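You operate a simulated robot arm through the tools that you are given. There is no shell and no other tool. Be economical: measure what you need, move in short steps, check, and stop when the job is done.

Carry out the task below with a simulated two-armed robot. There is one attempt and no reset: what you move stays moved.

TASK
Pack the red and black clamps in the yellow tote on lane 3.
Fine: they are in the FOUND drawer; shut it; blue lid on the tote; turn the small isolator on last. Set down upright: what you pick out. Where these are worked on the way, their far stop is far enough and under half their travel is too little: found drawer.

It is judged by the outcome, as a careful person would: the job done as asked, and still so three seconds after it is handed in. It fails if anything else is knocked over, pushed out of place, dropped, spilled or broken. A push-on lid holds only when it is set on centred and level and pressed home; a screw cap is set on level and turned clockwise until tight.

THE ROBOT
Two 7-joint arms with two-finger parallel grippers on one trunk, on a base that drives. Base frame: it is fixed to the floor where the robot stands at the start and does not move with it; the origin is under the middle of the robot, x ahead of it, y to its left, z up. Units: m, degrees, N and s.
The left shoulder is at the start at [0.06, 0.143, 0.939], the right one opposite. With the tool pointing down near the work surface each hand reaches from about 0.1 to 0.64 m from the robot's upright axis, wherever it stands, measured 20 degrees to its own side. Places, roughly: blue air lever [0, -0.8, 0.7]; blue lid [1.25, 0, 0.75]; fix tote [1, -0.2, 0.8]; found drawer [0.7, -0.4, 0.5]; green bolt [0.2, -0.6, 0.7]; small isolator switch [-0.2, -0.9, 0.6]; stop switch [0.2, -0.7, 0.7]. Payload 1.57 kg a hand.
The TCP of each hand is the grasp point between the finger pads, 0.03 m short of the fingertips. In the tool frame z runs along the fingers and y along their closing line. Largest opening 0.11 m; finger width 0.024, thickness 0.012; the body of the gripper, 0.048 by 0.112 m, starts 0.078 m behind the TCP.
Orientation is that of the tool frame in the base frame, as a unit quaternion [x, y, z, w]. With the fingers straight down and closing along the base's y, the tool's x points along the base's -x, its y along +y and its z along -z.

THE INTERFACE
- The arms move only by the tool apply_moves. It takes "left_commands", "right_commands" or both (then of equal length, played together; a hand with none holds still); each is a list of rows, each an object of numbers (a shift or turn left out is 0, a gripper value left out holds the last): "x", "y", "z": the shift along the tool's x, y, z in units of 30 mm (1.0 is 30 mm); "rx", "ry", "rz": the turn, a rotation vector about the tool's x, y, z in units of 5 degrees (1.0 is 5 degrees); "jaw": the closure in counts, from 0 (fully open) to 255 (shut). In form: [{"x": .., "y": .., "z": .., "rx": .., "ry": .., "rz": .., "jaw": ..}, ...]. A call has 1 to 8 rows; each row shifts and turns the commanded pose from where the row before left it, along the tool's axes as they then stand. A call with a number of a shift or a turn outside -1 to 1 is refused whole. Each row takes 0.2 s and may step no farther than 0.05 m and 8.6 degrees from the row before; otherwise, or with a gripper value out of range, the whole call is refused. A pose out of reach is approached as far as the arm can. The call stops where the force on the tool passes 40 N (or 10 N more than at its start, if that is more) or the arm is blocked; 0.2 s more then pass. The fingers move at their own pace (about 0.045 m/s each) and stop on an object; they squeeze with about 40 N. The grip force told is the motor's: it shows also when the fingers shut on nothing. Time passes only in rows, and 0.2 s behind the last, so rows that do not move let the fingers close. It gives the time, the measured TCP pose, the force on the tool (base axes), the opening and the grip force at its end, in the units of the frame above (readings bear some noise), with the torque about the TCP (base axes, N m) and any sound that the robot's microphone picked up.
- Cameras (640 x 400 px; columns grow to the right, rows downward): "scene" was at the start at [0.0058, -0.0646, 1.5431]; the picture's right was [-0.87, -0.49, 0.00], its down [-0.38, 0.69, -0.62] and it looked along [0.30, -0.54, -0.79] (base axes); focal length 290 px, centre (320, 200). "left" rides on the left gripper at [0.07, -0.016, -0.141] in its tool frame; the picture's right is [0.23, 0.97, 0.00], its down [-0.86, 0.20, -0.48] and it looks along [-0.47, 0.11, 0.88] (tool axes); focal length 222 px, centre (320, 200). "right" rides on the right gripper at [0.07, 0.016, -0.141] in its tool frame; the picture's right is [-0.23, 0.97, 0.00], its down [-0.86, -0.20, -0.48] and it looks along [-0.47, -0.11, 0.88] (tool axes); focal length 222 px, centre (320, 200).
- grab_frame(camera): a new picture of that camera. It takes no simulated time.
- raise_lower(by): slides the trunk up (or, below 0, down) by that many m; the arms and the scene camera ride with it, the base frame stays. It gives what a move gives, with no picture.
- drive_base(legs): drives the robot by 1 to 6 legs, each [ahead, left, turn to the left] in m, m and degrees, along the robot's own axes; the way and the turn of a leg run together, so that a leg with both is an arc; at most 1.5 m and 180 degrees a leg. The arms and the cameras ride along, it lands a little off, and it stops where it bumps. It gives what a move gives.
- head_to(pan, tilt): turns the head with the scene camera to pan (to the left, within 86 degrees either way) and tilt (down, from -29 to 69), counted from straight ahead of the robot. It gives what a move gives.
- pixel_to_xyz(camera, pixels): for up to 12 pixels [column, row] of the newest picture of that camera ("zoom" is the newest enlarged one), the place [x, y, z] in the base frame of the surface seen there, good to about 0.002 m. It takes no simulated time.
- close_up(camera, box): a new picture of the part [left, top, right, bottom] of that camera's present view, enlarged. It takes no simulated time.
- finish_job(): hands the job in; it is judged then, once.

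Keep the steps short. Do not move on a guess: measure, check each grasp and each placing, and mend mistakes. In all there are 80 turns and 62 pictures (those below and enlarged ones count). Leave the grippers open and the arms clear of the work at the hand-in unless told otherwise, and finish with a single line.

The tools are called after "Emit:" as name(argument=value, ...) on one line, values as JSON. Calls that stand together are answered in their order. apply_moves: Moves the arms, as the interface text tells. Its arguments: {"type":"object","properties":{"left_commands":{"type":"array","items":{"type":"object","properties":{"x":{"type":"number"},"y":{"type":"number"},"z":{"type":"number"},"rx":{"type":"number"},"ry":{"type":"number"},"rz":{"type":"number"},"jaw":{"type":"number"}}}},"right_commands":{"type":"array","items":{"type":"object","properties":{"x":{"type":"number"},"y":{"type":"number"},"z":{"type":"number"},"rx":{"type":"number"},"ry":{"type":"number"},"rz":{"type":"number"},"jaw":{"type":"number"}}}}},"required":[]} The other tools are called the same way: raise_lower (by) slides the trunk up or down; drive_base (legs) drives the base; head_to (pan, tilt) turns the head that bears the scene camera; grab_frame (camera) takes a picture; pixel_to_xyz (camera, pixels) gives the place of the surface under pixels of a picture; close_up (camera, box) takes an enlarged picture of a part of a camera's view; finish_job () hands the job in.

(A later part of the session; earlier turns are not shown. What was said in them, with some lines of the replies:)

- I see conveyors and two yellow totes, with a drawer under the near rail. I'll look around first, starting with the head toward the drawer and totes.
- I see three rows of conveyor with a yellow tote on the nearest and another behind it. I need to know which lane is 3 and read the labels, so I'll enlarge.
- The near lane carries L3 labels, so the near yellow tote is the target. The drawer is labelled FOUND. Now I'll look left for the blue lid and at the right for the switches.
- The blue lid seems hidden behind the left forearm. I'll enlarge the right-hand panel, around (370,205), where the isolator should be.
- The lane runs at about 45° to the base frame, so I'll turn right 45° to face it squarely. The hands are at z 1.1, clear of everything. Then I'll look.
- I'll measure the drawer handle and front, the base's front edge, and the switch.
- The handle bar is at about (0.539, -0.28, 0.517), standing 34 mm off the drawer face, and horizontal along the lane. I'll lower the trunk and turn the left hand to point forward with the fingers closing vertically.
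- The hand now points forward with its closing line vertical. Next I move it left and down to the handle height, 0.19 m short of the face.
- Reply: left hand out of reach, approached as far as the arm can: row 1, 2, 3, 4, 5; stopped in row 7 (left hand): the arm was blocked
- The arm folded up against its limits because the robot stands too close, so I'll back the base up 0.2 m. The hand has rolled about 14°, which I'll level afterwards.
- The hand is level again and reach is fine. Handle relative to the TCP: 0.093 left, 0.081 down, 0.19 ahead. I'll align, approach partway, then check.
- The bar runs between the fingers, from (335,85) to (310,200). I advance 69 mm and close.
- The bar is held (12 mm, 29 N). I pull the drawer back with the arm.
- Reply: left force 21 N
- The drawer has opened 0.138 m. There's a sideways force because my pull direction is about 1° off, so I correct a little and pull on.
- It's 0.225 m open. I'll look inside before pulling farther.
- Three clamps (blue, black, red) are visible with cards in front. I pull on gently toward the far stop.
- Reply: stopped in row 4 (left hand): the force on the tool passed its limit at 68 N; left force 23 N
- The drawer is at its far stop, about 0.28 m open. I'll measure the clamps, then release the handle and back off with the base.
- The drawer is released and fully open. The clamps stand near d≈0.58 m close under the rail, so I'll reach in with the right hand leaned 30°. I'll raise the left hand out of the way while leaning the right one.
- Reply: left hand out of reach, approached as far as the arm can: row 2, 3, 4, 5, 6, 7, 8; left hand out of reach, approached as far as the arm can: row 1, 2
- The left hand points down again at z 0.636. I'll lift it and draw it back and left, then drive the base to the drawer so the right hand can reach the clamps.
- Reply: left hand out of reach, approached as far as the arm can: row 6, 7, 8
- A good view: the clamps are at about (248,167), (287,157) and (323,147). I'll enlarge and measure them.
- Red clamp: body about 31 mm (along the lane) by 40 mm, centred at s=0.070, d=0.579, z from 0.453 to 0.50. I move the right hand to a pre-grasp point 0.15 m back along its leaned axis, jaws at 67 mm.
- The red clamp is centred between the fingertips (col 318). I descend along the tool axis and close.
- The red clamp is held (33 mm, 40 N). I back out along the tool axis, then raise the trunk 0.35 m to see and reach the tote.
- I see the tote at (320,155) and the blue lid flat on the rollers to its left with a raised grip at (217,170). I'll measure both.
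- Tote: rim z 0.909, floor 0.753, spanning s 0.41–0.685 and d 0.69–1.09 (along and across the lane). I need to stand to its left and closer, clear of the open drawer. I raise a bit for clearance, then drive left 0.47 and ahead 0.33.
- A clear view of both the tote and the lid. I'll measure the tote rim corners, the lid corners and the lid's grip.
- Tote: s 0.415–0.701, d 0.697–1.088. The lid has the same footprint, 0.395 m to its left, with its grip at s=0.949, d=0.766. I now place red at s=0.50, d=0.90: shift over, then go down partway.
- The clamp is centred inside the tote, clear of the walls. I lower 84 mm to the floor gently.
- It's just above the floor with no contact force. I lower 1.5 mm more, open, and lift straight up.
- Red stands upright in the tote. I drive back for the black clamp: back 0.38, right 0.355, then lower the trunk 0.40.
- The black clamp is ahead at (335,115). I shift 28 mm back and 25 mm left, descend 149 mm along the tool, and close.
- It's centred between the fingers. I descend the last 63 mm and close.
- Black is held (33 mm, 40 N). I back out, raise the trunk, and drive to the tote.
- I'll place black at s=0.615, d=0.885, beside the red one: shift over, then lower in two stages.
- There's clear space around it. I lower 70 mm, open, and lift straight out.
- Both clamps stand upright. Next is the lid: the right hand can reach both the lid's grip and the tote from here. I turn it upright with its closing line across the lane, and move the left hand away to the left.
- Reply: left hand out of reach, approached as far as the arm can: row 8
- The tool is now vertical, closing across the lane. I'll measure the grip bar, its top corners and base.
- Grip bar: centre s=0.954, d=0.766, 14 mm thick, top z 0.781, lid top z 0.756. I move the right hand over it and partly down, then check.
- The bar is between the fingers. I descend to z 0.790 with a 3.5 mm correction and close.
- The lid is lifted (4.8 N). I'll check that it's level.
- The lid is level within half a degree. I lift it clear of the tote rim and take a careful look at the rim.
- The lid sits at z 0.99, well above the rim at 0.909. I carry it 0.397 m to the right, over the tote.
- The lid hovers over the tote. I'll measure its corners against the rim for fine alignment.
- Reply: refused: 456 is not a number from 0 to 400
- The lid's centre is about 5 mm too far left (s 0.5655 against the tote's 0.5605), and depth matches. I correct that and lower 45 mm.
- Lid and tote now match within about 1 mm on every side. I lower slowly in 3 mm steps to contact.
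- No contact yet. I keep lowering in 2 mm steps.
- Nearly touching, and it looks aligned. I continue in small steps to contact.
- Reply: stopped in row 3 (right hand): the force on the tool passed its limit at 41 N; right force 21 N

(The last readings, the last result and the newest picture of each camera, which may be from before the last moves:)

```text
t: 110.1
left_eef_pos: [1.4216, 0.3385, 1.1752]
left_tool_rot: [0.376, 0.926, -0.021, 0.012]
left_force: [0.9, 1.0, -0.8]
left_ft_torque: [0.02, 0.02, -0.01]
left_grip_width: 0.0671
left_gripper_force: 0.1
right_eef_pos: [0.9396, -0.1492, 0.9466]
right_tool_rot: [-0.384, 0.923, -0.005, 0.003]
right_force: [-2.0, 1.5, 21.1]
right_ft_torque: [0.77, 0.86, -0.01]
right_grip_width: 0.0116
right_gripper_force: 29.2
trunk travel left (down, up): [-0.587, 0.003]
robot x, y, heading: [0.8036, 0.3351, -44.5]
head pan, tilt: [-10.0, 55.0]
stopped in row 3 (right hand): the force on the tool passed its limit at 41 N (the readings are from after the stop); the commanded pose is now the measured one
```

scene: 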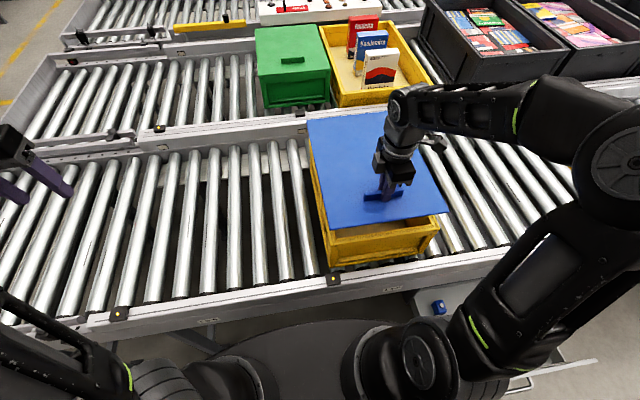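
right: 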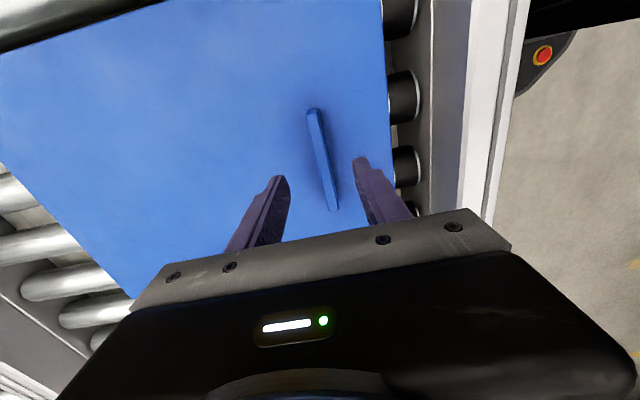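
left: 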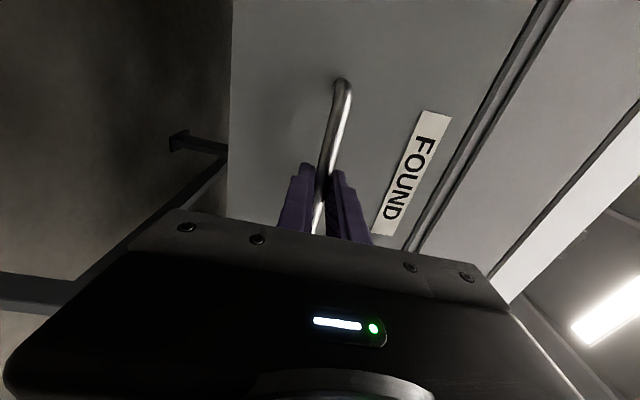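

It's in contact at TCP z 0.947 and pushing up 21–41 N. I release, lift off, and inspect the lid.

Emit:
apply_moves(right_commands=[{"jaw": 150}, {}, {}, {"z": -0.5}, {"z": -1}, {"z": -1}, {"z": -1}])

Emit:
close_up(camera="scene", box=[295, 105, 465, 275])

Emit:
pixel_to_xyz(camera="zoom", pixels=[[207, 322], [462, 290], [154, 78], [330, 60], [330, 304], [190, 180], [300, 180], [210, 330], [455, 296], [330, 312], [230, 310], [440, 285]])

```text
t: 111.7
left_eef_pos: [1.423, 0.3368, 1.1753]
left_tool_rot: [0.376, 0.927, -0.019, 0.011]
left_force: [0.1, 0.5, 1.2]
left_ft_torque: [0.01, 0.02, -0.02]
left_grip_width: 0.0669
left_gripper_force: 0.0
right_eef_pos: [0.9371, -0.1489, 1.052]
right_tool_rot: [-0.384, 0.923, -0.003, 0.001]
right_force: [0.3, -0.2, 0.5]
right_ft_torque: [0.03, 0.02, 0.01]
right_grip_width: 0.0451
right_gripper_force: 0.0
trunk travel left (down, up): [-0.587, 0.003]
robot x, y, heading: [0.8018, 0.3339, -44.5]
head pan, tilt: [-10.0, 55.0]
```

```text
2.35 times, centred on (380, 190) of scene
```

zoom: 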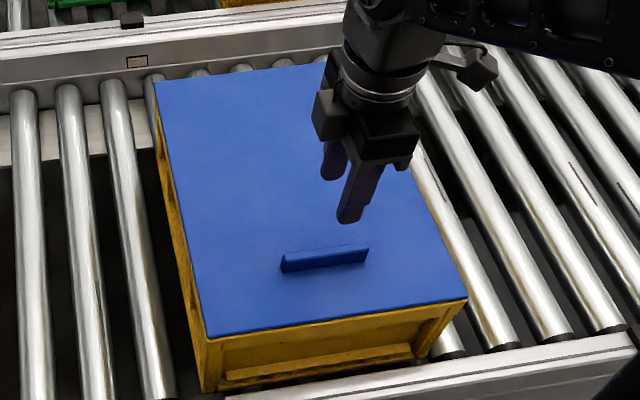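

```text
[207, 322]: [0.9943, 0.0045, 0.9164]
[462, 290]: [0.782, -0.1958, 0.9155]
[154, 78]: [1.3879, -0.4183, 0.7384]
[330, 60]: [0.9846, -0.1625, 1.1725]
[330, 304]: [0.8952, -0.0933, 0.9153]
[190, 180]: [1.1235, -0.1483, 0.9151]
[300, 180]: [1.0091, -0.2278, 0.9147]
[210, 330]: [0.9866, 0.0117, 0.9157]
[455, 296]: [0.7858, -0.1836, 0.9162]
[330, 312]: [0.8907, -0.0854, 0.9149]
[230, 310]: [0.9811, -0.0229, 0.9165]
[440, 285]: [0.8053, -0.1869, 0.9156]
```

The lid lies level (z 0.915 all over). The tote may have slid a few mm toward me, so I'll inspect the seam closely before pressing.

Emit:
close_up(camera="scene", box=[330, 210, 430, 275])

Emit:
pixel_to_xyz(camera="zoom", pixels=[[125, 215], [125, 235], [300, 180], [300, 200], [500, 155], [500, 180], [110, 150], [100, 180], [130, 245], [560, 150], [545, 170], [300, 192]])

```text
6.15 times, centred on (380, 242) of scene
```

zoom: 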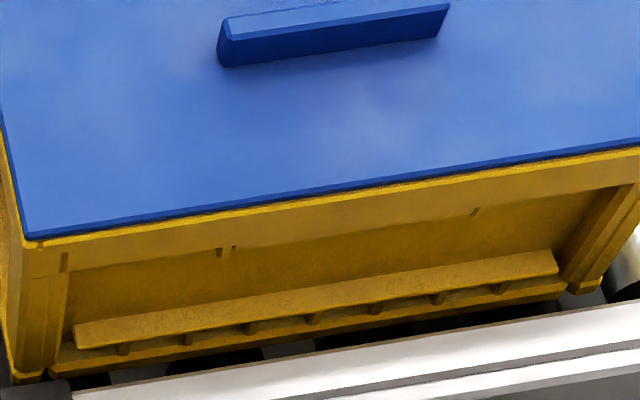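

```text
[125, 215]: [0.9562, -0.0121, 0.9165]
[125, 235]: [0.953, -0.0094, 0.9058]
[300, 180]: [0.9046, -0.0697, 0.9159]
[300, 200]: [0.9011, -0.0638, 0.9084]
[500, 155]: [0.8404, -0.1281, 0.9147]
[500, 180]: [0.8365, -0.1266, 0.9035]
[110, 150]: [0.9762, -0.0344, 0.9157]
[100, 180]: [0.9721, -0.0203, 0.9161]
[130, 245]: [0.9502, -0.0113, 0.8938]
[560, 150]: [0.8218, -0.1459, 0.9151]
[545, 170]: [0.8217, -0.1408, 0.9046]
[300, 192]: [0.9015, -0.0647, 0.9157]
```

The lid edge and rim line up evenly along the front. Both have shifted together about 15 mm toward me, still well on the lane. Now I press the lid home at its centre with closed fingers.

Emit:
apply_moves(right_commands=[{"y": -0.91, "jaw": 255}, {"y": -0.91}, {"y": -0.91}, {"y": -0.91, "x": -0.1}, {"z": 1}, {"z": 1}, {"z": 0.8}])

Emit:
apply_moves(right_commands=[{"z": 0.15}, {"z": 0.15}, {"z": 0.15}, {"z": 0.15}, {"z": 0.15}, {"z": 0.15}, {"z": 0.15}, {"z": 0.15}])

```text
t: 113.3
left_eef_pos: [1.4239, 0.338, 1.174]
left_tool_rot: [0.376, 0.926, -0.02, 0.012]
left_force: [0.0, 0.9, 0.2]
left_ft_torque: [0.02, 0.03, -0.01]
left_grip_width: 0.0671
left_gripper_force: 0.1
right_eef_pos: [1.0209, -0.2249, 0.9683]
right_tool_rot: [-0.384, 0.923, -0.004, 0.003]
right_force: [0.5, 0.0, 0.0]
right_ft_torque: [0.01, 0.0, -0.02]
right_grip_width: 0.0
right_gripper_force: 21.4
trunk travel left (down, up): [-0.587, 0.003]
robot x, y, heading: [0.8007, 0.3325, -44.4]
head pan, tilt: [-10.0, 55.0]
```

```text
t: 114.8
left_eef_pos: [1.4234, 0.3373, 1.1743]
left_tool_rot: [0.375, 0.927, -0.02, 0.012]
left_force: [0.2, -1.3, 0.0]
left_ft_torque: [0.05, 0.01, 0.01]
left_grip_width: 0.0669
left_gripper_force: 0.0
right_eef_pos: [1.0216, -0.2274, 0.9471]
right_tool_rot: [-0.384, 0.923, -0.011, 0.004]
right_force: [-3.0, 1.1, 20.0]
right_ft_torque: [0.18, 0.17, -0.04]
right_grip_width: 0.0
right_gripper_force: 21.5
trunk travel left (down, up): [-0.587, 0.003]
robot x, y, heading: [0.8035, 0.3349, -44.7]
head pan, tilt: [-10.0, 55.0]
stopped in row 7 (right hand): the force on the tool passed its limit at 46 N (the readings are from after the stop); the commanded pose is now the measured one
```

I pressed to 46 N at the centre and it's firm. I lift off and check the lid height and seam.

Emit:
apply_moves(right_commands=[{"z": -0.5}, {"z": -1}, {"z": -1}, {"z": -1}])

Emit:
close_up(camera="scene", box=[325, 210, 475, 305])

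Emit:
pixel_to_xyz(camera="zoom", pixels=[[80, 80], [150, 30], [300, 60], [450, 80], [500, 20], [300, 120], [100, 130], [30, 60], [225, 60]])

```text
t: 115.8
left_eef_pos: [1.4231, 0.3392, 1.1738]
left_tool_rot: [0.375, 0.927, -0.02, 0.012]
left_force: [-0.4, 0.4, -1.3]
left_ft_torque: [-0.02, -0.02, -0.01]
left_grip_width: 0.0669
left_gripper_force: 0.0
right_eef_pos: [1.0191, -0.2232, 1.0496]
right_tool_rot: [-0.384, 0.923, -0.007, 0.003]
right_force: [0.1, 0.0, -0.5]
right_ft_torque: [0.02, 0.0, 0.04]
right_grip_width: 0.0001
right_gripper_force: 21.0
trunk travel left (down, up): [-0.587, 0.003]
robot x, y, heading: [0.8032, 0.3369, -44.4]
head pan, tilt: [-10.0, 55.0]
```

```text
4.21 times, centred on (400, 258) of scene
```

zoom: 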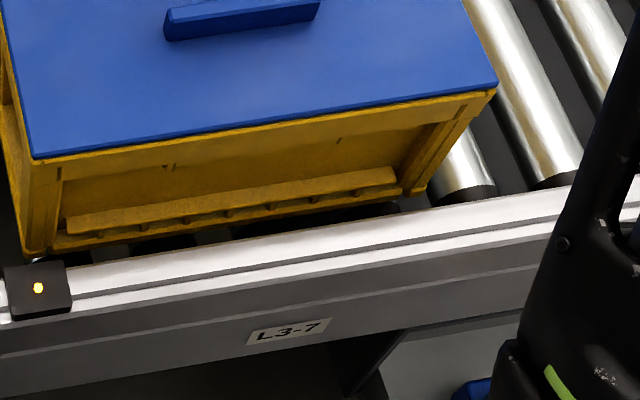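

```text
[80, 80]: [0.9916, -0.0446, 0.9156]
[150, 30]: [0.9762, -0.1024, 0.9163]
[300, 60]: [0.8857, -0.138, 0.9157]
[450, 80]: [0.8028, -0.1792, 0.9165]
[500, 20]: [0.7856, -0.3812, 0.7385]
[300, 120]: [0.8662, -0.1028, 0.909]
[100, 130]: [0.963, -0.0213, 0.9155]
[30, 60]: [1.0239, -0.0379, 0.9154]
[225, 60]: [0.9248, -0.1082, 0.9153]
```

The lid top is flat at 0.9155 with about 11 of its 17 mm inside the rim, so it looks seated. For certainty I also press near the back edge.

Emit:
apply_moves(right_commands=[{"y": -1}, {"y": -1}, {"y": -1}, {"y": -1}, {"z": 1}, {"z": 1}, {"z": 0.9}])

Emit:
apply_moves(right_commands=[{"z": 0.15}, {"z": 0.15}, {"z": 0.15}, {"z": 0.15}, {"z": 0.15}, {"z": 0.15}, {"z": 0.15}, {"z": 0.15}])

Emit:
apply_moves(right_commands=[{"z": -0.5}, {"z": -1}, {"z": -1}, {"z": -1}, {"y": 1}, {"y": 1}, {"y": 1}, {"y": 1}])

Emit:
grab_frame(camera="scene")

Emit:
pixel_to_xyz(camera="scene", pixels=[[325, 142], [345, 200], [340, 235], [430, 225], [350, 145], [345, 170], [390, 235]])

```text
t: 117.4
left_eef_pos: [1.4235, 0.3373, 1.1742]
left_tool_rot: [0.376, 0.926, -0.02, 0.012]
left_force: [-0.1, 0.5, -0.6]
left_ft_torque: [0.0, 0.0, -0.03]
left_grip_width: 0.0669
left_gripper_force: 0.1
right_eef_pos: [1.0973, -0.3044, 0.963]
right_tool_rot: [-0.385, 0.923, -0.008, 0.003]
right_force: [0.0, -0.2, -0.3]
right_ft_torque: [0.0, -0.03, 0.0]
right_grip_width: 0.0
right_gripper_force: 20.8
right hand out of reach, approached as far as the arm can: row 4
trunk travel left (down, up): [-0.587, 0.003]
robot x, y, heading: [0.8039, 0.3339, -44.4]
head pan, tilt: [-10.0, 55.0]
```

```text
t: 118.8
left_eef_pos: [1.423, 0.3373, 1.174]
left_tool_rot: [0.376, 0.926, -0.021, 0.011]
left_force: [0.6, -1.0, 0.1]
left_ft_torque: [0.0, 0.03, -0.01]
left_grip_width: 0.067
left_gripper_force: 0.1
right_eef_pos: [1.102, -0.3076, 0.9461]
right_tool_rot: [-0.383, 0.924, -0.015, 0.006]
right_force: [-2.3, 1.1, 19.8]
right_ft_torque: [0.16, 0.17, -0.07]
right_grip_width: 0.0001
right_gripper_force: 21.7
trunk travel left (down, up): [-0.587, 0.003]
robot x, y, heading: [0.8023, 0.3365, -44.4]
head pan, tilt: [-10.0, 55.0]
stopped in row 7 (right hand): the force on the tool passed its limit at 44 N (the readings are from after the stop); the commanded pose is now the measured one
```

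```text
t: 120.6
left_eef_pos: [1.4217, 0.3379, 1.1741]
left_tool_rot: [0.376, 0.926, -0.021, 0.012]
left_force: [-0.6, -0.4, 0.1]
left_ft_torque: [0.03, 0.0, 0.03]
left_grip_width: 0.0671
left_gripper_force: 0.0
right_eef_pos: [1.0114, -0.2192, 1.0446]
right_tool_rot: [-0.384, 0.923, -0.013, 0.005]
right_force: [0.3, 0.2, 0.1]
right_ft_torque: [-0.01, -0.01, -0.02]
right_grip_width: 0.0002
right_gripper_force: 21.1
trunk travel left (down, up): [-0.587, 0.003]
robot x, y, heading: [0.8017, 0.3347, -44.7]
head pan, tilt: [-10.0, 55.0]
```

```text
13 pictures are left
```

scene: 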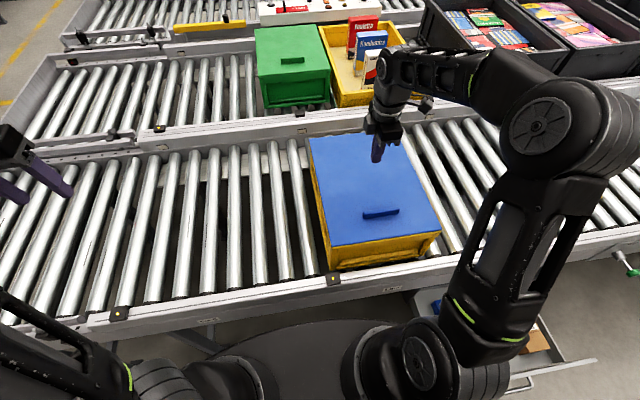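

```text
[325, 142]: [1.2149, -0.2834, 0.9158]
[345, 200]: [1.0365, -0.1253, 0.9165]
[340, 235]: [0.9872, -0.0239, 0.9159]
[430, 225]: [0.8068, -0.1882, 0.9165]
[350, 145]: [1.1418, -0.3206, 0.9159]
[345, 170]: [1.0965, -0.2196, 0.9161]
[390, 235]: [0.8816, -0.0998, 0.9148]
```

The lid is on level and firm. Next, the drawer: I drive back 0.48 and right 0.385, then draw the right hand back and lean it 45° forward as a closed pusher.

Emit:
drive_base(legs=[[-0.48, 0, 0], [0, -0.385, 0]])

Emit:
apply_moves(right_commands=[{"y": 1}, {"y": 1}, {"y": 1}, {"y": 1}])

Emit:
apply_moves(right_commands=[{"rx": 1}, {"rx": 1}, {"rx": 1}, {"rx": 1}, {"rx": 1}, {"rx": 1}, {"rx": 1}, {"rx": 1}])

Emit:
raise_lower(by=-0.44)

Emit:
head_to(pan=-15, tilt=50)

Emit:
grab_frame(camera="scene")

```text
t: 125.5
left_eef_pos: [0.8163, 0.4018, 1.1754]
left_tool_rot: [0.38, 0.925, -0.02, 0.012]
left_force: [-0.2, 0.0, 0.1]
left_ft_torque: [0.03, -0.01, 0.01]
left_grip_width: 0.067
left_gripper_force: 0.0
right_eef_pos: [0.4022, -0.1536, 1.044]
right_tool_rot: [-0.381, 0.925, -0.013, 0.005]
right_force: [0.2, 0.6, -0.5]
right_ft_torque: [-0.03, -0.02, -0.03]
right_grip_width: 0.0
right_gripper_force: 21.1
trunk travel left (down, up): [-0.587, 0.003]
robot x, y, heading: [0.1969, 0.4043, -45.0]
head pan, tilt: [-10.0, 55.0]
```

```text
t: 126.5
left_eef_pos: [0.8151, 0.4041, 1.1755]
left_tool_rot: [0.378, 0.925, -0.019, 0.011]
left_force: [0.2, 0.5, 0.4]
left_ft_torque: [-0.04, 0.0, -0.01]
left_grip_width: 0.0669
left_gripper_force: 0.1
right_eef_pos: [0.3162, -0.0673, 1.0422]
right_tool_rot: [-0.38, 0.925, -0.013, 0.005]
right_force: [0.1, 0.4, 1.3]
right_ft_torque: [0.0, 0.01, -0.01]
right_grip_width: 0.0
right_gripper_force: 21.2
trunk travel left (down, up): [-0.587, 0.003]
robot x, y, heading: [0.199, 0.4047, -45.2]
head pan, tilt: [-10.0, 55.0]
```

```text
t: 128.3
left_eef_pos: [0.8165, 0.4039, 1.1741]
left_tool_rot: [0.379, 0.925, -0.02, 0.012]
left_force: [0.8, 0.3, -0.6]
left_ft_torque: [0.03, 0.0, 0.01]
left_grip_width: 0.067
left_gripper_force: 0.1
right_eef_pos: [0.3326, -0.0935, 1.0562]
right_tool_rot: [-0.357, 0.865, -0.327, 0.135]
right_force: [0.1, 0.0, 1.0]
right_ft_torque: [0.02, 0.01, -0.02]
right_grip_width: 0.0001
right_gripper_force: 21.4
right hand out of reach, approached as far as the arm can: row 7, 8
trunk travel left (down, up): [-0.587, 0.003]
robot x, y, heading: [0.1946, 0.4086, -45.0]
head pan, tilt: [-10.0, 55.0]
```

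```text
refused: -0.44 is not a number from -0.4 to 0.4
```

```text
t: 128.9
left_eef_pos: [0.8165, 0.4029, 1.1743]
left_tool_rot: [0.38, 0.925, -0.019, 0.011]
left_force: [-0.1, 0.0, -0.1]
left_ft_torque: [-0.01, 0.0, 0.0]
left_grip_width: 0.0667
left_gripper_force: 0.0
right_eef_pos: [0.3322, -0.0947, 1.055]
right_tool_rot: [-0.356, 0.865, -0.328, 0.136]
right_force: [0.0, 0.4, 0.1]
right_ft_torque: [0.0, 0.01, 0.02]
right_grip_width: 0.0001
right_gripper_force: 21.8
trunk travel left (down, up): [-0.587, 0.003]
robot x, y, heading: [0.1946, 0.4047, -44.8]
head pan, tilt: [-15.0, 50.0]
```

```text
12 pictures are left
```

scene: 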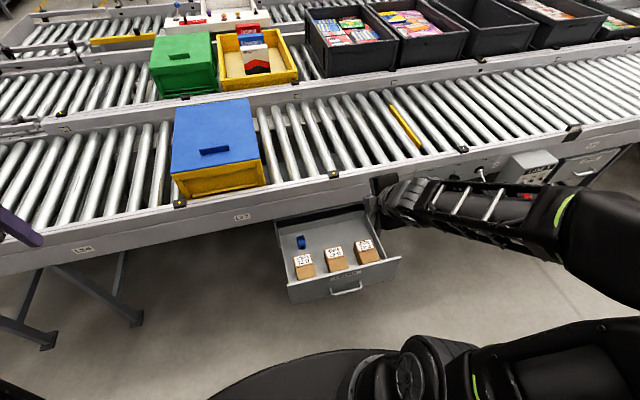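

The hand is leaned 41°, but its tip is too close above the drawer front. I measure the drawer front, back up 0.1 m, then lower in two steps.

Emit:
pixel_to_xyz(camera="scene", pixels=[[345, 278], [345, 283], [290, 285], [398, 262], [345, 292], [345, 272]])

Emit:
drive_base(legs=[[-0.1, 0, 0]])

Emit:
raise_lower(by=-0.4)

Emit:
raise_lower(by=-0.07)

Emit:
grab_frame(camera="right")

```text
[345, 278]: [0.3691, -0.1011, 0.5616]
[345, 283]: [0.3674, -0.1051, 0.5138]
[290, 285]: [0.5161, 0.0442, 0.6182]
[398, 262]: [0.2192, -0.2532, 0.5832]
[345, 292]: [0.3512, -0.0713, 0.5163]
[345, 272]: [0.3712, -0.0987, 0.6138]
```

```text
t: 130.1
left_eef_pos: [0.7442, 0.4747, 1.1761]
left_tool_rot: [0.379, 0.925, -0.021, 0.012]
left_force: [-1.2, 0.0, 0.1]
left_ft_torque: [-0.02, -0.01, -0.01]
left_grip_width: 0.067
left_gripper_force: 0.0
right_eef_pos: [0.2614, -0.0212, 1.0549]
right_tool_rot: [-0.356, 0.864, -0.328, 0.136]
right_force: [-0.8, 0.5, 0.0]
right_ft_torque: [0.01, -0.01, 0.03]
right_grip_width: 0.0003
right_gripper_force: 21.4
trunk travel left (down, up): [-0.587, 0.003]
robot x, y, heading: [0.1265, 0.4749, -44.9]
head pan, tilt: [-15.0, 50.0]
```

```text
t: 133.9
left_eef_pos: [0.7468, 0.4745, 0.7754]
left_tool_rot: [0.38, 0.925, -0.019, 0.011]
left_force: [0.3, -0.2, 1.2]
left_ft_torque: [-0.01, 0.02, -0.01]
left_grip_width: 0.0668
left_gripper_force: 0.0
right_eef_pos: [0.2625, -0.0231, 0.6544]
right_tool_rot: [-0.356, 0.865, -0.328, 0.135]
right_force: [0.1, 0.0, -0.2]
right_ft_torque: [0.0, -0.01, 0.02]
right_grip_width: 0.0
right_gripper_force: 20.9
trunk travel left (down, up): [-0.187, 0.403]
robot x, y, heading: [0.1233, 0.4735, -45.1]
head pan, tilt: [-15.0, 50.0]
```

```text
t: 135.0
left_eef_pos: [0.7454, 0.4734, 0.7041]
left_tool_rot: [0.379, 0.925, -0.02, 0.012]
left_force: [-0.7, -0.5, -0.1]
left_ft_torque: [-0.03, 0.02, 0.0]
left_grip_width: 0.067
left_gripper_force: 0.1
right_eef_pos: [0.2614, -0.0225, 0.585]
right_tool_rot: [-0.356, 0.865, -0.327, 0.135]
right_force: [-0.7, 0.2, -0.1]
right_ft_torque: [-0.01, 0.0, 0.03]
right_grip_width: 0.0001
right_gripper_force: 20.8
trunk travel left (down, up): [-0.117, 0.473]
robot x, y, heading: [0.1269, 0.4741, -45.0]
head pan, tilt: [-15.0, 50.0]
```

```text
11 pictures are left
```

right: 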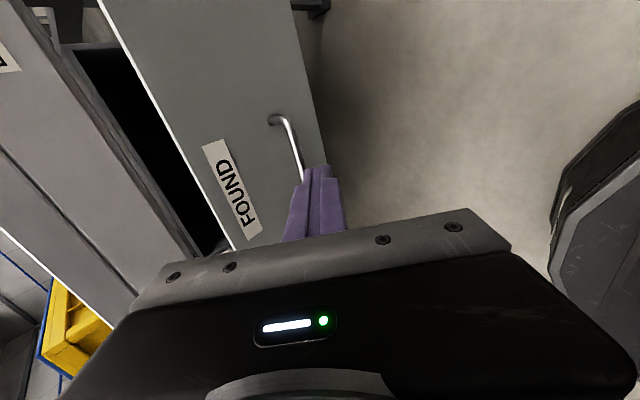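

The fingertips are aimed at the face above the handle (tip z 0.56). I drive 0.09 m ahead, then push with the arm straight in.

Emit:
drive_base(legs=[[0.09, 0, 0]])

Emit:
apply_moves(right_commands=[{"y": -0.75, "z": 0.66}, {"y": -0.75, "z": 0.66}, {"y": -0.75, "z": 0.66}, {"y": -0.75, "z": 0.66}, {"y": -0.75, "z": 0.66}, {"y": -0.75, "z": 0.66}, {"y": -0.75, "z": 0.66}, {"y": -0.75, "z": 0.66}])

```text
t: 136.1
left_eef_pos: [0.8107, 0.41, 0.7042]
left_tool_rot: [0.379, 0.925, -0.02, 0.012]
left_force: [-0.5, -0.1, 1.3]
left_ft_torque: [0.0, 0.0, -0.01]
left_grip_width: 0.0669
left_gripper_force: 0.0
right_eef_pos: [0.3259, -0.0859, 0.5859]
right_tool_rot: [-0.356, 0.865, -0.327, 0.134]
right_force: [-0.4, -0.1, -0.3]
right_ft_torque: [0.01, 0.01, 0.02]
right_grip_width: 0.0
right_gripper_force: 21.1
trunk travel left (down, up): [-0.117, 0.473]
robot x, y, heading: [0.1906, 0.4087, -44.9]
head pan, tilt: [-15.0, 50.0]
```

```text
t: 137.9
left_eef_pos: [0.8099, 0.4096, 0.7046]
left_tool_rot: [0.379, 0.925, -0.02, 0.012]
left_force: [0.1, 0.1, -0.2]
left_ft_torque: [-0.01, -0.02, 0.02]
left_grip_width: 0.0668
left_gripper_force: 0.2
right_eef_pos: [0.4969, -0.2573, 0.5841]
right_tool_rot: [-0.356, 0.865, -0.327, 0.135]
right_force: [0.1, 1.1, -0.4]
right_ft_torque: [0.01, 0.03, 0.04]
right_grip_width: 0.0
right_gripper_force: 21.2
trunk travel left (down, up): [-0.117, 0.473]
robot x, y, heading: [0.1921, 0.41, -45.0]
head pan, tilt: [-15.0, 50.0]
```

The drawer is moving easily. I push the remaining 50–60 mm in smaller steps.

Emit:
apply_moves(right_commands=[{"y": -0.6, "z": 0.53}, {"y": -0.4, "z": 0.35}, {"y": -0.25, "z": 0.22}, {"y": -0.25, "z": 0.22}, {"y": -0.2, "z": 0.176}, {"y": -0.2, "z": 0.176}])

Emit:
grab_frame(camera="scene")

```text
t: 139.0
left_eef_pos: [0.808, 0.4105, 0.7054]
left_tool_rot: [0.38, 0.925, -0.021, 0.012]
left_force: [0.3, -0.8, -0.6]
left_ft_torque: [0.02, 0.0, -0.02]
left_grip_width: 0.067
left_gripper_force: 0.1
right_eef_pos: [0.5347, -0.2951, 0.5861]
right_tool_rot: [-0.356, 0.867, -0.323, 0.132]
right_force: [-13.9, 15.9, 11.3]
right_ft_torque: [0.04, -0.01, 0.1]
right_grip_width: 0.0
right_gripper_force: 21.1
trunk travel left (down, up): [-0.117, 0.473]
robot x, y, heading: [0.1903, 0.409, -45.0]
head pan, tilt: [-15.0, 50.0]
stopped in row 5 (right hand): the force on the tool passed its limit at 52 N (the readings are from after the stop); the commanded pose is now the measured one
```

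```text
10 pictures are left
```

scene: 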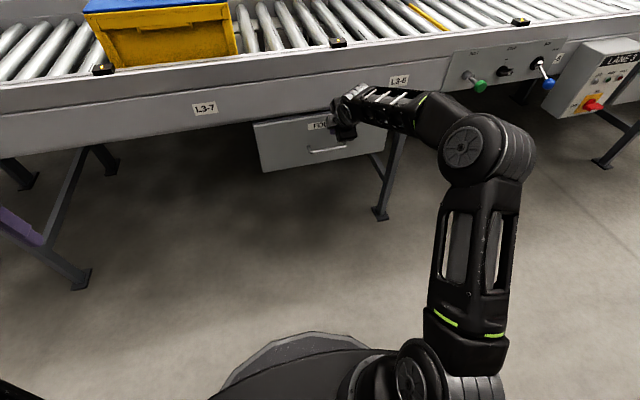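

It hit a hard stop at 52 N. I'll verify the face position and draw the hand back out.

Emit:
pixel_to_xyz(camera="scene", pixels=[[275, 150], [365, 150], [260, 124], [300, 165], [595, 104], [570, 104], [610, 60], [586, 104], [480, 86]])

Emit:
apply_moves(right_commands=[{"y": 0.75, "z": -0.66}, {"y": 0.75, "z": -0.66}, {"y": 0.75, "z": -0.66}, {"y": 0.75, "z": -0.66}, {"y": 0.75, "z": -0.66}, {"y": 0.75, "z": -0.66}])

Emit:
close_up(camera="scene", box=[540, 20, 640, 120])

```text
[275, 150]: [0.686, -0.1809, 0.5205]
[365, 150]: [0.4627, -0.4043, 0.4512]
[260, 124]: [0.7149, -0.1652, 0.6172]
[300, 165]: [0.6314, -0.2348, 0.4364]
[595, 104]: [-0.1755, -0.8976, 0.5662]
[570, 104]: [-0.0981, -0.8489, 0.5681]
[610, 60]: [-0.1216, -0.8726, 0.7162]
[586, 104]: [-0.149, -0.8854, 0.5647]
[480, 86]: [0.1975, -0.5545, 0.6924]
```

```text
t: 140.4
left_eef_pos: [0.8099, 0.41, 0.7046]
left_tool_rot: [0.379, 0.925, -0.02, 0.012]
left_force: [0.1, 0.0, 1.4]
left_ft_torque: [0.04, -0.01, 0.0]
left_grip_width: 0.0668
left_gripper_force: 0.0
right_eef_pos: [0.4094, -0.1694, 0.5844]
right_tool_rot: [-0.357, 0.867, -0.322, 0.133]
right_force: [-0.5, -0.8, 0.8]
right_ft_torque: [-0.03, 0.05, 0.04]
right_grip_width: 0.0002
right_gripper_force: 20.9
trunk travel left (down, up): [-0.117, 0.473]
robot x, y, heading: [0.1941, 0.4141, -44.9]
head pan, tilt: [-15.0, 50.0]
```

```text
4.00 times, centred on (590, 70) of scene
```

zoom: 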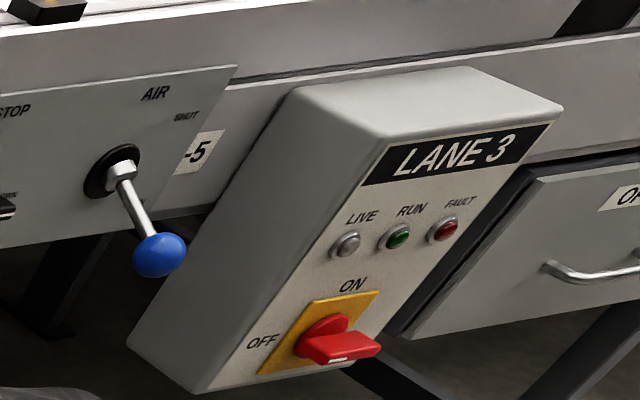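

The drawer is shut (face back at d=0.613). The isolator is on the LANE 3 box: OFF to the left, ON at the top, red fin handle. I drive there, back 0.15 and right 0.93, for a frontal look.

Emit:
drive_base(legs=[[-0.15, 0, 0], [0, -0.93, 0]])

Emit:
head_to(pan=-20, tilt=32)

Emit:
grab_frame(camera="scene")

```text
t: 146.2
left_eef_pos: [0.0437, -0.1402, 0.7042]
left_tool_rot: [0.379, 0.925, -0.02, 0.011]
left_force: [-0.1, -0.5, -1.2]
left_ft_torque: [-0.01, -0.03, 0.01]
left_grip_width: 0.0672
left_gripper_force: 0.2
right_eef_pos: [-0.3561, -0.7199, 0.5844]
right_tool_rot: [-0.356, 0.867, -0.323, 0.132]
right_force: [0.3, -1.0, 0.4]
right_ft_torque: [0.02, -0.03, 0.0]
right_grip_width: 0.0001
right_gripper_force: 20.9
trunk travel left (down, up): [-0.117, 0.473]
robot x, y, heading: [-0.5798, -0.1403, -44.9]
head pan, tilt: [-15.0, 50.0]
```

```text
t: 147.1
left_eef_pos: [0.0425, -0.1406, 0.7051]
left_tool_rot: [0.379, 0.925, -0.02, 0.012]
left_force: [-0.1, -0.4, -0.6]
left_ft_torque: [0.02, -0.01, -0.01]
left_grip_width: 0.0667
left_gripper_force: 0.1
right_eef_pos: [-0.3563, -0.7204, 0.5852]
right_tool_rot: [-0.357, 0.867, -0.323, 0.132]
right_force: [0.4, -0.7, 0.5]
right_ft_torque: [0.0, 0.0, -0.02]
right_grip_width: 0.0
right_gripper_force: 20.8
trunk travel left (down, up): [-0.117, 0.473]
robot x, y, heading: [-0.5779, -0.1376, -45.1]
head pan, tilt: [-20.0, 32.0]
```

```text
8 pictures are left
```

scene: 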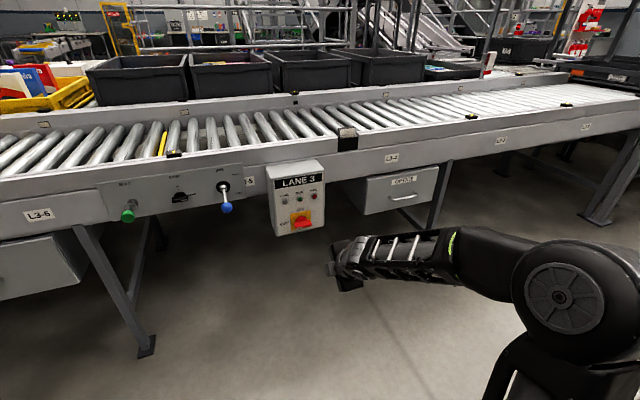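

Emit:
close_up(camera="scene", box=[260, 155, 340, 240])

Emit:
pixel_to_xyz(camera="scene", pixels=[[280, 228], [316, 225], [275, 190], [316, 183], [300, 220], [295, 224], [310, 220], [300, 226]])

```text
4.71 times, centred on (300, 198) of scene
```

zoom: 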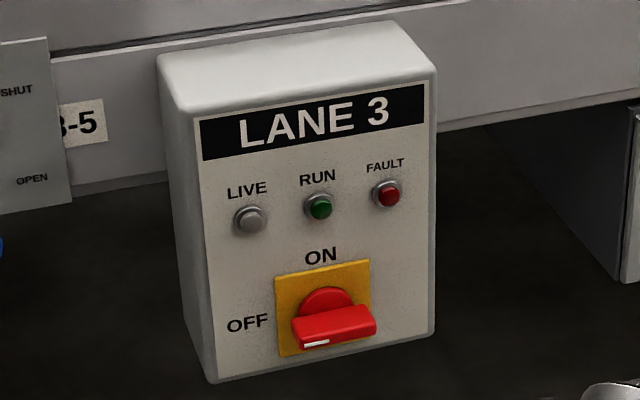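

```text
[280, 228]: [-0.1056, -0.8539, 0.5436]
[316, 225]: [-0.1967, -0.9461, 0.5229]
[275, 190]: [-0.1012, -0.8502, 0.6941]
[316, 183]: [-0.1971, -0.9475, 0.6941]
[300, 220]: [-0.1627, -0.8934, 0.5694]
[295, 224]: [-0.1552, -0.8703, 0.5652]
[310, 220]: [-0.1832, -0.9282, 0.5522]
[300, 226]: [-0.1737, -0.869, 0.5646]
```

The white pointer is at the left end (OFF), so turning 90° clockwise (viewed from the front) brings it up to ON. I'll measure the fin.

Emit:
pixel_to_xyz(camera="zoom", pixels=[[303, 340], [335, 336], [370, 327], [296, 322], [335, 318], [372, 308], [325, 295], [300, 333], [318, 343], [282, 345], [366, 270], [335, 326]])

```text
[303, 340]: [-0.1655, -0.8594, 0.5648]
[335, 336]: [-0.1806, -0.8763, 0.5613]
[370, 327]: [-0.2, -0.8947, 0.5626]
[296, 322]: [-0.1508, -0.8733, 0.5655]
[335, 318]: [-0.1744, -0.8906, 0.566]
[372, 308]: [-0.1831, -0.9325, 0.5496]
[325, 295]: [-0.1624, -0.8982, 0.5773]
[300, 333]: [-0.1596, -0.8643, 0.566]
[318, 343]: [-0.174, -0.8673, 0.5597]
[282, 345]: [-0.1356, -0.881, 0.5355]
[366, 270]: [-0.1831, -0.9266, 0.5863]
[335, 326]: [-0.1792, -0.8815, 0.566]
```

Fin: centre s≈-0.750, z≈0.560, front at d=0.491, about 12 mm thick, 52 mm long. I turn the right hand to point straight ahead with its closing line vertical, opening the jaws to about 45 mm.

Emit:
apply_moves(right_commands=[{"rx": 1, "jaw": 150}, {"rx": 1}, {"rx": 1}, {"rx": 1}, {"rx": 1}, {"rx": 1}, {"rx": 1}, {"rx": 1}])

Emit:
apply_moves(right_commands=[{"rx": 1}, {"rx": 0.86}])

```text
t: 148.8
left_eef_pos: [0.0418, -0.1416, 0.7051]
left_tool_rot: [0.38, 0.925, -0.02, 0.011]
left_force: [0.0, 0.3, 0.8]
left_ft_torque: [-0.01, 0.04, 0.03]
left_grip_width: 0.0667
left_gripper_force: 0.1
right_eef_pos: [-0.3569, -0.7223, 0.5993]
right_tool_rot: [-0.32, 0.705, -0.589, 0.232]
right_force: [1.3, 0.7, -1.3]
right_ft_torque: [0.02, -0.11, -0.08]
right_grip_width: 0.0454
right_gripper_force: 0.1
right hand out of reach, approached as far as the arm can: row 4, 5, 7, 8
trunk travel left (down, up): [-0.117, 0.473]
robot x, y, heading: [-0.5747, -0.1415, -44.9]
head pan, tilt: [-20.0, 32.0]
```

```text
t: 149.4
left_eef_pos: [0.044, -0.1407, 0.7045]
left_tool_rot: [0.38, 0.925, -0.02, 0.012]
left_force: [-0.1, -0.7, 0.2]
left_ft_torque: [-0.04, 0.03, 0.02]
left_grip_width: 0.0671
left_gripper_force: 0.0
right_eef_pos: [-0.3925, -0.7484, 0.6291]
right_tool_rot: [-0.273, 0.654, -0.651, 0.272]
right_force: [0.6, -0.2, 0.0]
right_ft_torque: [-0.01, -0.01, -0.01]
right_grip_width: 0.0451
right_gripper_force: 0.1
right hand out of reach, approached as far as the arm can: row 1, 2
trunk travel left (down, up): [-0.117, 0.473]
robot x, y, heading: [-0.5725, -0.1368, -45.2]
head pan, tilt: [-20.0, 32.0]
```

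The hand is level and forward, closing vertical. I move to a pre-grasp point 85 mm short of the fin.

Emit:
apply_moves(right_commands=[{"x": -0.372, "y": 0.46, "z": 0.99}, {"x": -0.372, "y": 0.46, "z": 0.99}, {"x": -0.372, "y": 0.46, "z": 0.99}, {"x": -0.372, "y": 0.46, "z": 0.99}, {"x": -0.372, "y": 0.46, "z": 0.99}])

```text
t: 150.7
left_eef_pos: [0.0439, -0.1409, 0.7047]
left_tool_rot: [0.38, 0.925, -0.02, 0.011]
left_force: [-0.4, 0.0, -0.1]
left_ft_torque: [-0.01, -0.01, -0.01]
left_grip_width: 0.0669
left_gripper_force: 0.0
right_eef_pos: [-0.3078, -0.8677, 0.6062]
right_tool_rot: [-0.274, 0.654, -0.651, 0.271]
right_force: [0.6, 0.6, 0.7]
right_ft_torque: [0.02, 0.0, -0.03]
right_grip_width: 0.0453
right_gripper_force: 0.0
right hand out of reach, approached as far as the arm can: row 1, 2, 3, 4, 5
trunk travel left (down, up): [-0.117, 0.473]
robot x, y, heading: [-0.5759, -0.1389, -45.1]
head pan, tilt: [-20.0, 32.0]
```

The arm can't come left in this posture, so I use the base and trunk instead: drive left 81 mm and lower 46 mm.

Emit:
drive_base(legs=[[0, 0.081, 0]])

Emit:
raise_lower(by=-0.046)

Emit:
grab_frame(camera="right")

```text
t: 151.7
left_eef_pos: [0.1002, -0.0832, 0.7041]
left_tool_rot: [0.378, 0.925, -0.02, 0.012]
left_force: [0.7, -0.5, 0.5]
left_ft_torque: [0.0, 0.03, 0.02]
left_grip_width: 0.0669
left_gripper_force: 0.1
right_eef_pos: [-0.2513, -0.8113, 0.605]
right_tool_rot: [-0.274, 0.653, -0.651, 0.273]
right_force: [0.7, -0.4, 0.4]
right_ft_torque: [0.0, 0.02, 0.03]
right_grip_width: 0.0453
right_gripper_force: 0.1
trunk travel left (down, up): [-0.117, 0.473]
robot x, y, heading: [-0.5213, -0.0783, -44.8]
head pan, tilt: [-20.0, 32.0]
```

```text
t: 152.6
left_eef_pos: [0.1005, -0.0835, 0.6581]
left_tool_rot: [0.378, 0.926, -0.02, 0.011]
left_force: [1.0, -0.3, 0.6]
left_ft_torque: [0.01, 0.02, 0.0]
left_grip_width: 0.0669
left_gripper_force: 0.0
right_eef_pos: [-0.2515, -0.8105, 0.5592]
right_tool_rot: [-0.274, 0.654, -0.65, 0.273]
right_force: [-0.5, -0.1, 0.6]
right_ft_torque: [0.02, -0.02, 0.03]
right_grip_width: 0.0455
right_gripper_force: 0.0
trunk travel left (down, up): [-0.071, 0.519]
robot x, y, heading: [-0.5219, -0.0791, -45.0]
head pan, tilt: [-20.0, 32.0]
```

```text
6 pictures are left
```

right: 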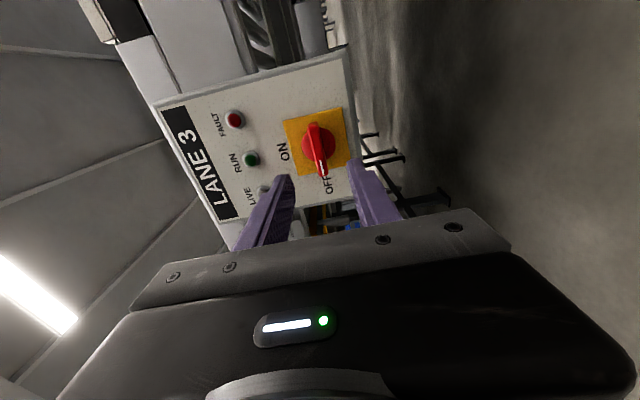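

The hand is aligned: s -0.751, z 0.559. I'll measure the knob through this camera to confirm the centre.

Emit:
pixel_to_xyz(camera="right", pixels=[[312, 128], [322, 170], [317, 150], [304, 142], [332, 140], [290, 122], [343, 112], [347, 160], [300, 173]])

```text
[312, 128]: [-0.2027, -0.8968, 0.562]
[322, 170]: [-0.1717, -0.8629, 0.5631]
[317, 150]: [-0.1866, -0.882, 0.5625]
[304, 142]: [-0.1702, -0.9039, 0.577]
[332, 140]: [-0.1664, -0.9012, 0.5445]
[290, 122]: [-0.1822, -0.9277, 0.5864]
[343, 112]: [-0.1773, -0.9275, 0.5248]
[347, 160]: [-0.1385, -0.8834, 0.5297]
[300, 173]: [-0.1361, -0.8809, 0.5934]
```

The knob's centre is at s -0.752, z 0.560, within 1–2 mm of the hand axis. I advance 89 mm and close on the fin.

Emit:
apply_moves(right_commands=[{"z": 0.99}, {"z": 0.99}, {"z": 0.99}])

```text
t: 153.4
left_eef_pos: [0.1, -0.0833, 0.6592]
left_tool_rot: [0.38, 0.925, -0.02, 0.011]
left_force: [-0.6, -0.3, -1.1]
left_ft_torque: [0.0, -0.02, -0.01]
left_grip_width: 0.067
left_gripper_force: 0.1
right_eef_pos: [-0.1861, -0.8736, 0.5584]
right_tool_rot: [-0.274, 0.654, -0.65, 0.273]
right_force: [0.2, -0.2, -0.5]
right_ft_torque: [-0.02, -0.02, -0.01]
right_grip_width: 0.0453
right_gripper_force: 0.1
trunk travel left (down, up): [-0.071, 0.519]
robot x, y, heading: [-0.52, -0.0815, -44.9]
head pan, tilt: [-20.0, 32.0]
```

In position. I close on the fin with a 2 mm centring correction.

Emit:
apply_moves(right_commands=[{"x": 0.08, "y": -0.06}, {"jaw": 255}, {}, {}, {}, {}])

Emit:
apply_moves(right_commands=[{"rz": 1}, {"rz": 1}, {"rz": 1}, {"rz": 1}])

```text
t: 154.8
left_eef_pos: [0.0999, -0.0821, 0.6586]
left_tool_rot: [0.379, 0.925, -0.02, 0.012]
left_force: [-0.2, -0.4, -0.3]
left_ft_torque: [0.02, -0.01, 0.01]
left_grip_width: 0.067
left_gripper_force: 0.1
right_eef_pos: [-0.1873, -0.8766, 0.5597]
right_tool_rot: [-0.274, 0.654, -0.651, 0.273]
right_force: [1.0, 0.2, -2.1]
right_ft_torque: [-0.43, -0.48, -0.08]
right_grip_width: 0.0117
right_gripper_force: 29.0
trunk travel left (down, up): [-0.071, 0.519]
robot x, y, heading: [-0.5185, -0.0797, -44.9]
head pan, tilt: [-20.0, 32.0]
```

```text
t: 155.8
left_eef_pos: [0.1007, -0.0839, 0.6583]
left_tool_rot: [0.379, 0.925, -0.02, 0.011]
left_force: [0.4, -0.9, 0.3]
left_ft_torque: [0.0, 0.01, -0.02]
left_grip_width: 0.0669
left_gripper_force: 0.1
right_eef_pos: [-0.1876, -0.8753, 0.5604]
right_tool_rot: [-0.157, 0.692, -0.593, 0.381]
right_force: [13.5, -13.4, 1.4]
right_ft_torque: [-0.59, -0.52, 0.04]
right_grip_width: 0.0121
right_gripper_force: 29.4
trunk travel left (down, up): [-0.071, 0.519]
robot x, y, heading: [-0.5184, -0.0814, -44.9]
head pan, tilt: [-20.0, 32.0]
```

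The fin is gripped (12 mm) and turning, 20° so far. I continue the clockwise turn.

Emit:
apply_moves(right_commands=[{"rz": 1, "z": 0.04}, {"rz": 1}, {"rz": 1}, {"rz": 1}, {"rz": 1}, {"rz": 1}, {"rz": 1}])

```text
t: 157.4
left_eef_pos: [0.0999, -0.0831, 0.6587]
left_tool_rot: [0.379, 0.925, -0.019, 0.011]
left_force: [0.3, 0.1, 0.4]
left_ft_torque: [0.01, -0.04, 0.02]
left_grip_width: 0.0671
left_gripper_force: 0.1
right_eef_pos: [-0.1873, -0.8748, 0.5594]
right_tool_rot: [0.06, 0.706, -0.452, 0.542]
right_force: [-0.2, 12.9, -8.2]
right_ft_torque: [-0.63, -0.63, 0.01]
right_grip_width: 0.012
right_gripper_force: 29.7
trunk travel left (down, up): [-0.071, 0.519]
robot x, y, heading: [-0.5192, -0.0819, -45.0]
head pan, tilt: [-20.0, 32.0]
```

It's at about 55° with modest forces. Seven more rows to 90°.

Emit:
apply_moves(right_commands=[{"rz": 1}, {"rz": 1}, {"rz": 1}, {"rz": 1}, {"rz": 1}, {"rz": 1}, {"rz": 1}, {"rz": 0.4}])

Emit:
close_up(camera="scene", box=[220, 140, 380, 260])

```text
t: 159.2
left_eef_pos: [0.1002, -0.0826, 0.6577]
left_tool_rot: [0.379, 0.925, -0.021, 0.011]
left_force: [0.0, 0.0, -0.1]
left_ft_torque: [0.01, -0.02, 0.0]
left_grip_width: 0.0668
left_gripper_force: 0.0
right_eef_pos: [-0.187, -0.8751, 0.5606]
right_tool_rot: [0.279, 0.652, -0.255, 0.657]
right_force: [0.7, 21.8, -11.5]
right_ft_torque: [-0.4, 0.73, -0.47]
right_grip_width: 0.0124
right_gripper_force: 29.3
trunk travel left (down, up): [-0.071, 0.519]
robot x, y, heading: [-0.5243, -0.0813, -44.9]
head pan, tilt: [-20.0, 32.0]
```

```text
3.33 times, centred on (300, 200) of scene
```

zoom: 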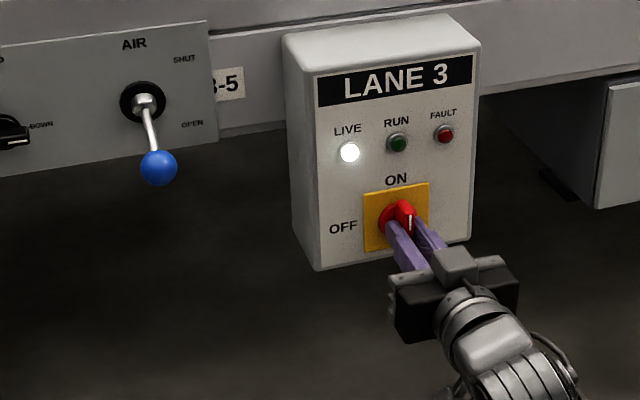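

The handle is vertical at ON and the LIVE lamp is lit. I release, back straight out, and open both grippers.

Emit:
apply_moves(right_commands=[{"jaw": 150}, {}, {}, {"z": -0.7}, {"z": -1}, {"z": -1}, {"z": -1}])

Emit:
drive_base(legs=[[-0.15, 0, 0]])

Emit:
apply_moves(right_commands=[{"jaw": 0}, {}, {}, {}], left_commands=[{"jaw": 0}, {}, {}, {}])

Emit:
head_to(pan=15, tilt=28)

Emit:
grab_frame(camera="scene")

```text
t: 160.8
left_eef_pos: [0.1004, -0.0837, 0.6577]
left_tool_rot: [0.379, 0.925, -0.02, 0.011]
left_force: [-0.3, 0.3, -0.1]
left_ft_torque: [-0.01, 0.01, -0.01]
left_grip_width: 0.0669
left_gripper_force: 0.1
right_eef_pos: [-0.2675, -0.7978, 0.5615]
right_tool_rot: [0.28, 0.651, -0.256, 0.657]
right_force: [-0.1, 0.9, -0.3]
right_ft_torque: [-0.01, 0.01, 0.0]
right_grip_width: 0.0453
right_gripper_force: 0.1
trunk travel left (down, up): [-0.071, 0.519]
robot x, y, heading: [-0.516, -0.0797, -45.0]
head pan, tilt: [-20.0, 32.0]
```

```text
t: 162.2
left_eef_pos: [-0.0047, 0.0223, 0.6577]
left_tool_rot: [0.378, 0.926, -0.02, 0.012]
left_force: [0.2, -0.7, 0.8]
left_ft_torque: [0.0, 0.01, 0.01]
left_grip_width: 0.0668
left_gripper_force: 0.0
right_eef_pos: [-0.3694, -0.6938, 0.5611]
right_tool_rot: [0.279, 0.652, -0.255, 0.657]
right_force: [0.7, 0.5, -1.0]
right_ft_torque: [-0.03, 0.01, 0.01]
right_grip_width: 0.0454
right_gripper_force: 0.1
trunk travel left (down, up): [-0.071, 0.519]
robot x, y, heading: [-0.6281, 0.0246, -44.5]
head pan, tilt: [-20.0, 32.0]
```

```text
t: 163.2
left_eef_pos: [-0.0045, 0.0223, 0.6583]
left_tool_rot: [0.378, 0.926, -0.021, 0.012]
left_force: [0.4, 0.2, 0.1]
left_ft_torque: [0.03, -0.02, 0.04]
left_grip_width: 0.1103
left_gripper_force: 0.0
right_eef_pos: [-0.3695, -0.6933, 0.5627]
right_tool_rot: [0.279, 0.652, -0.256, 0.657]
right_force: [-0.7, 0.1, 0.2]
right_ft_torque: [0.02, -0.01, 0.03]
right_grip_width: 0.1102
right_gripper_force: 0.1
trunk travel left (down, up): [-0.071, 0.519]
robot x, y, heading: [-0.6251, 0.02, -44.6]
head pan, tilt: [-20.0, 32.0]
```

```text
t: 164.2
left_eef_pos: [-0.005, 0.0227, 0.6583]
left_tool_rot: [0.378, 0.926, -0.02, 0.012]
left_force: [0.4, -0.1, -0.1]
left_ft_torque: [-0.04, 0.02, 0.03]
left_grip_width: 0.1103
left_gripper_force: 0.0
right_eef_pos: [-0.3708, -0.6932, 0.5623]
right_tool_rot: [0.279, 0.652, -0.255, 0.658]
right_force: [0.7, 0.6, -1.5]
right_ft_torque: [0.0, -0.01, -0.01]
right_grip_width: 0.1102
right_gripper_force: 0.1
trunk travel left (down, up): [-0.071, 0.519]
robot x, y, heading: [-0.6214, 0.0208, -44.8]
head pan, tilt: [15.0, 28.0]
```

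```text
4 pictures are left
```

scene: 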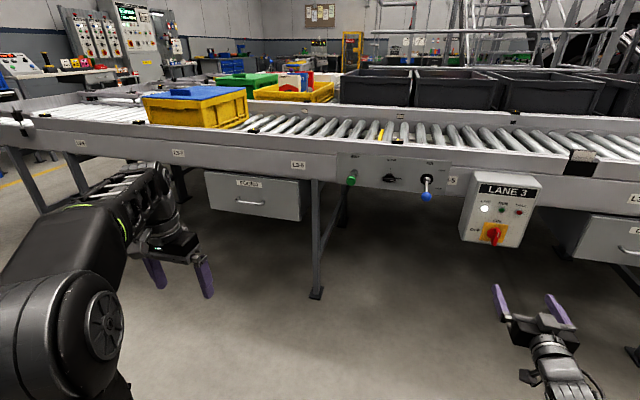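

The drawer is shut, the LIVE lamp is on, and the arms are clear. One last check of the lid.

Emit:
close_up(camera="scene", box=[130, 70, 310, 220])

```text
2.67 times, centred on (220, 145) of scene
```

zoom: 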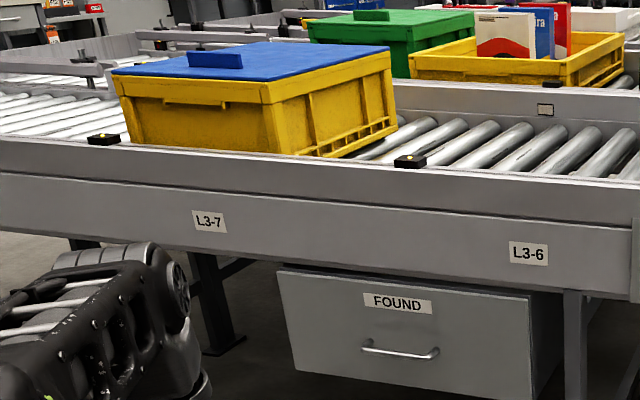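

The lid sits flush and level. I'll confirm the drawer face position numerically.

Emit:
pixel_to_xyz(camera="zoom", pixels=[[350, 330], [480, 330], [500, 380], [540, 320], [300, 300], [250, 62], [330, 52]])

```text
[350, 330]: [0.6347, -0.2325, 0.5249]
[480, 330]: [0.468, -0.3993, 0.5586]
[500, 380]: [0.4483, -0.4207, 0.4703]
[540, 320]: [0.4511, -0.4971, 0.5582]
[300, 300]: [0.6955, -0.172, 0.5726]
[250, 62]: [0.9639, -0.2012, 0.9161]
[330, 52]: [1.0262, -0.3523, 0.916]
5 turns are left
```

The drawer face is at d=0.613, the same as before it was opened, so it's shut. The lid top is level at 0.916. I'm handing the job in.

Emit:
finish_job()

```text
The job is handed in.
```

The red and black clamps stand upright in the lane 3 yellow tote with the blue lid pressed on, the FOUND drawer is shut, and the isolator was turned on last (LIVE lamp lit); the tote slid about 15 mm toward the robot while I fitted the lid, and I left it there.
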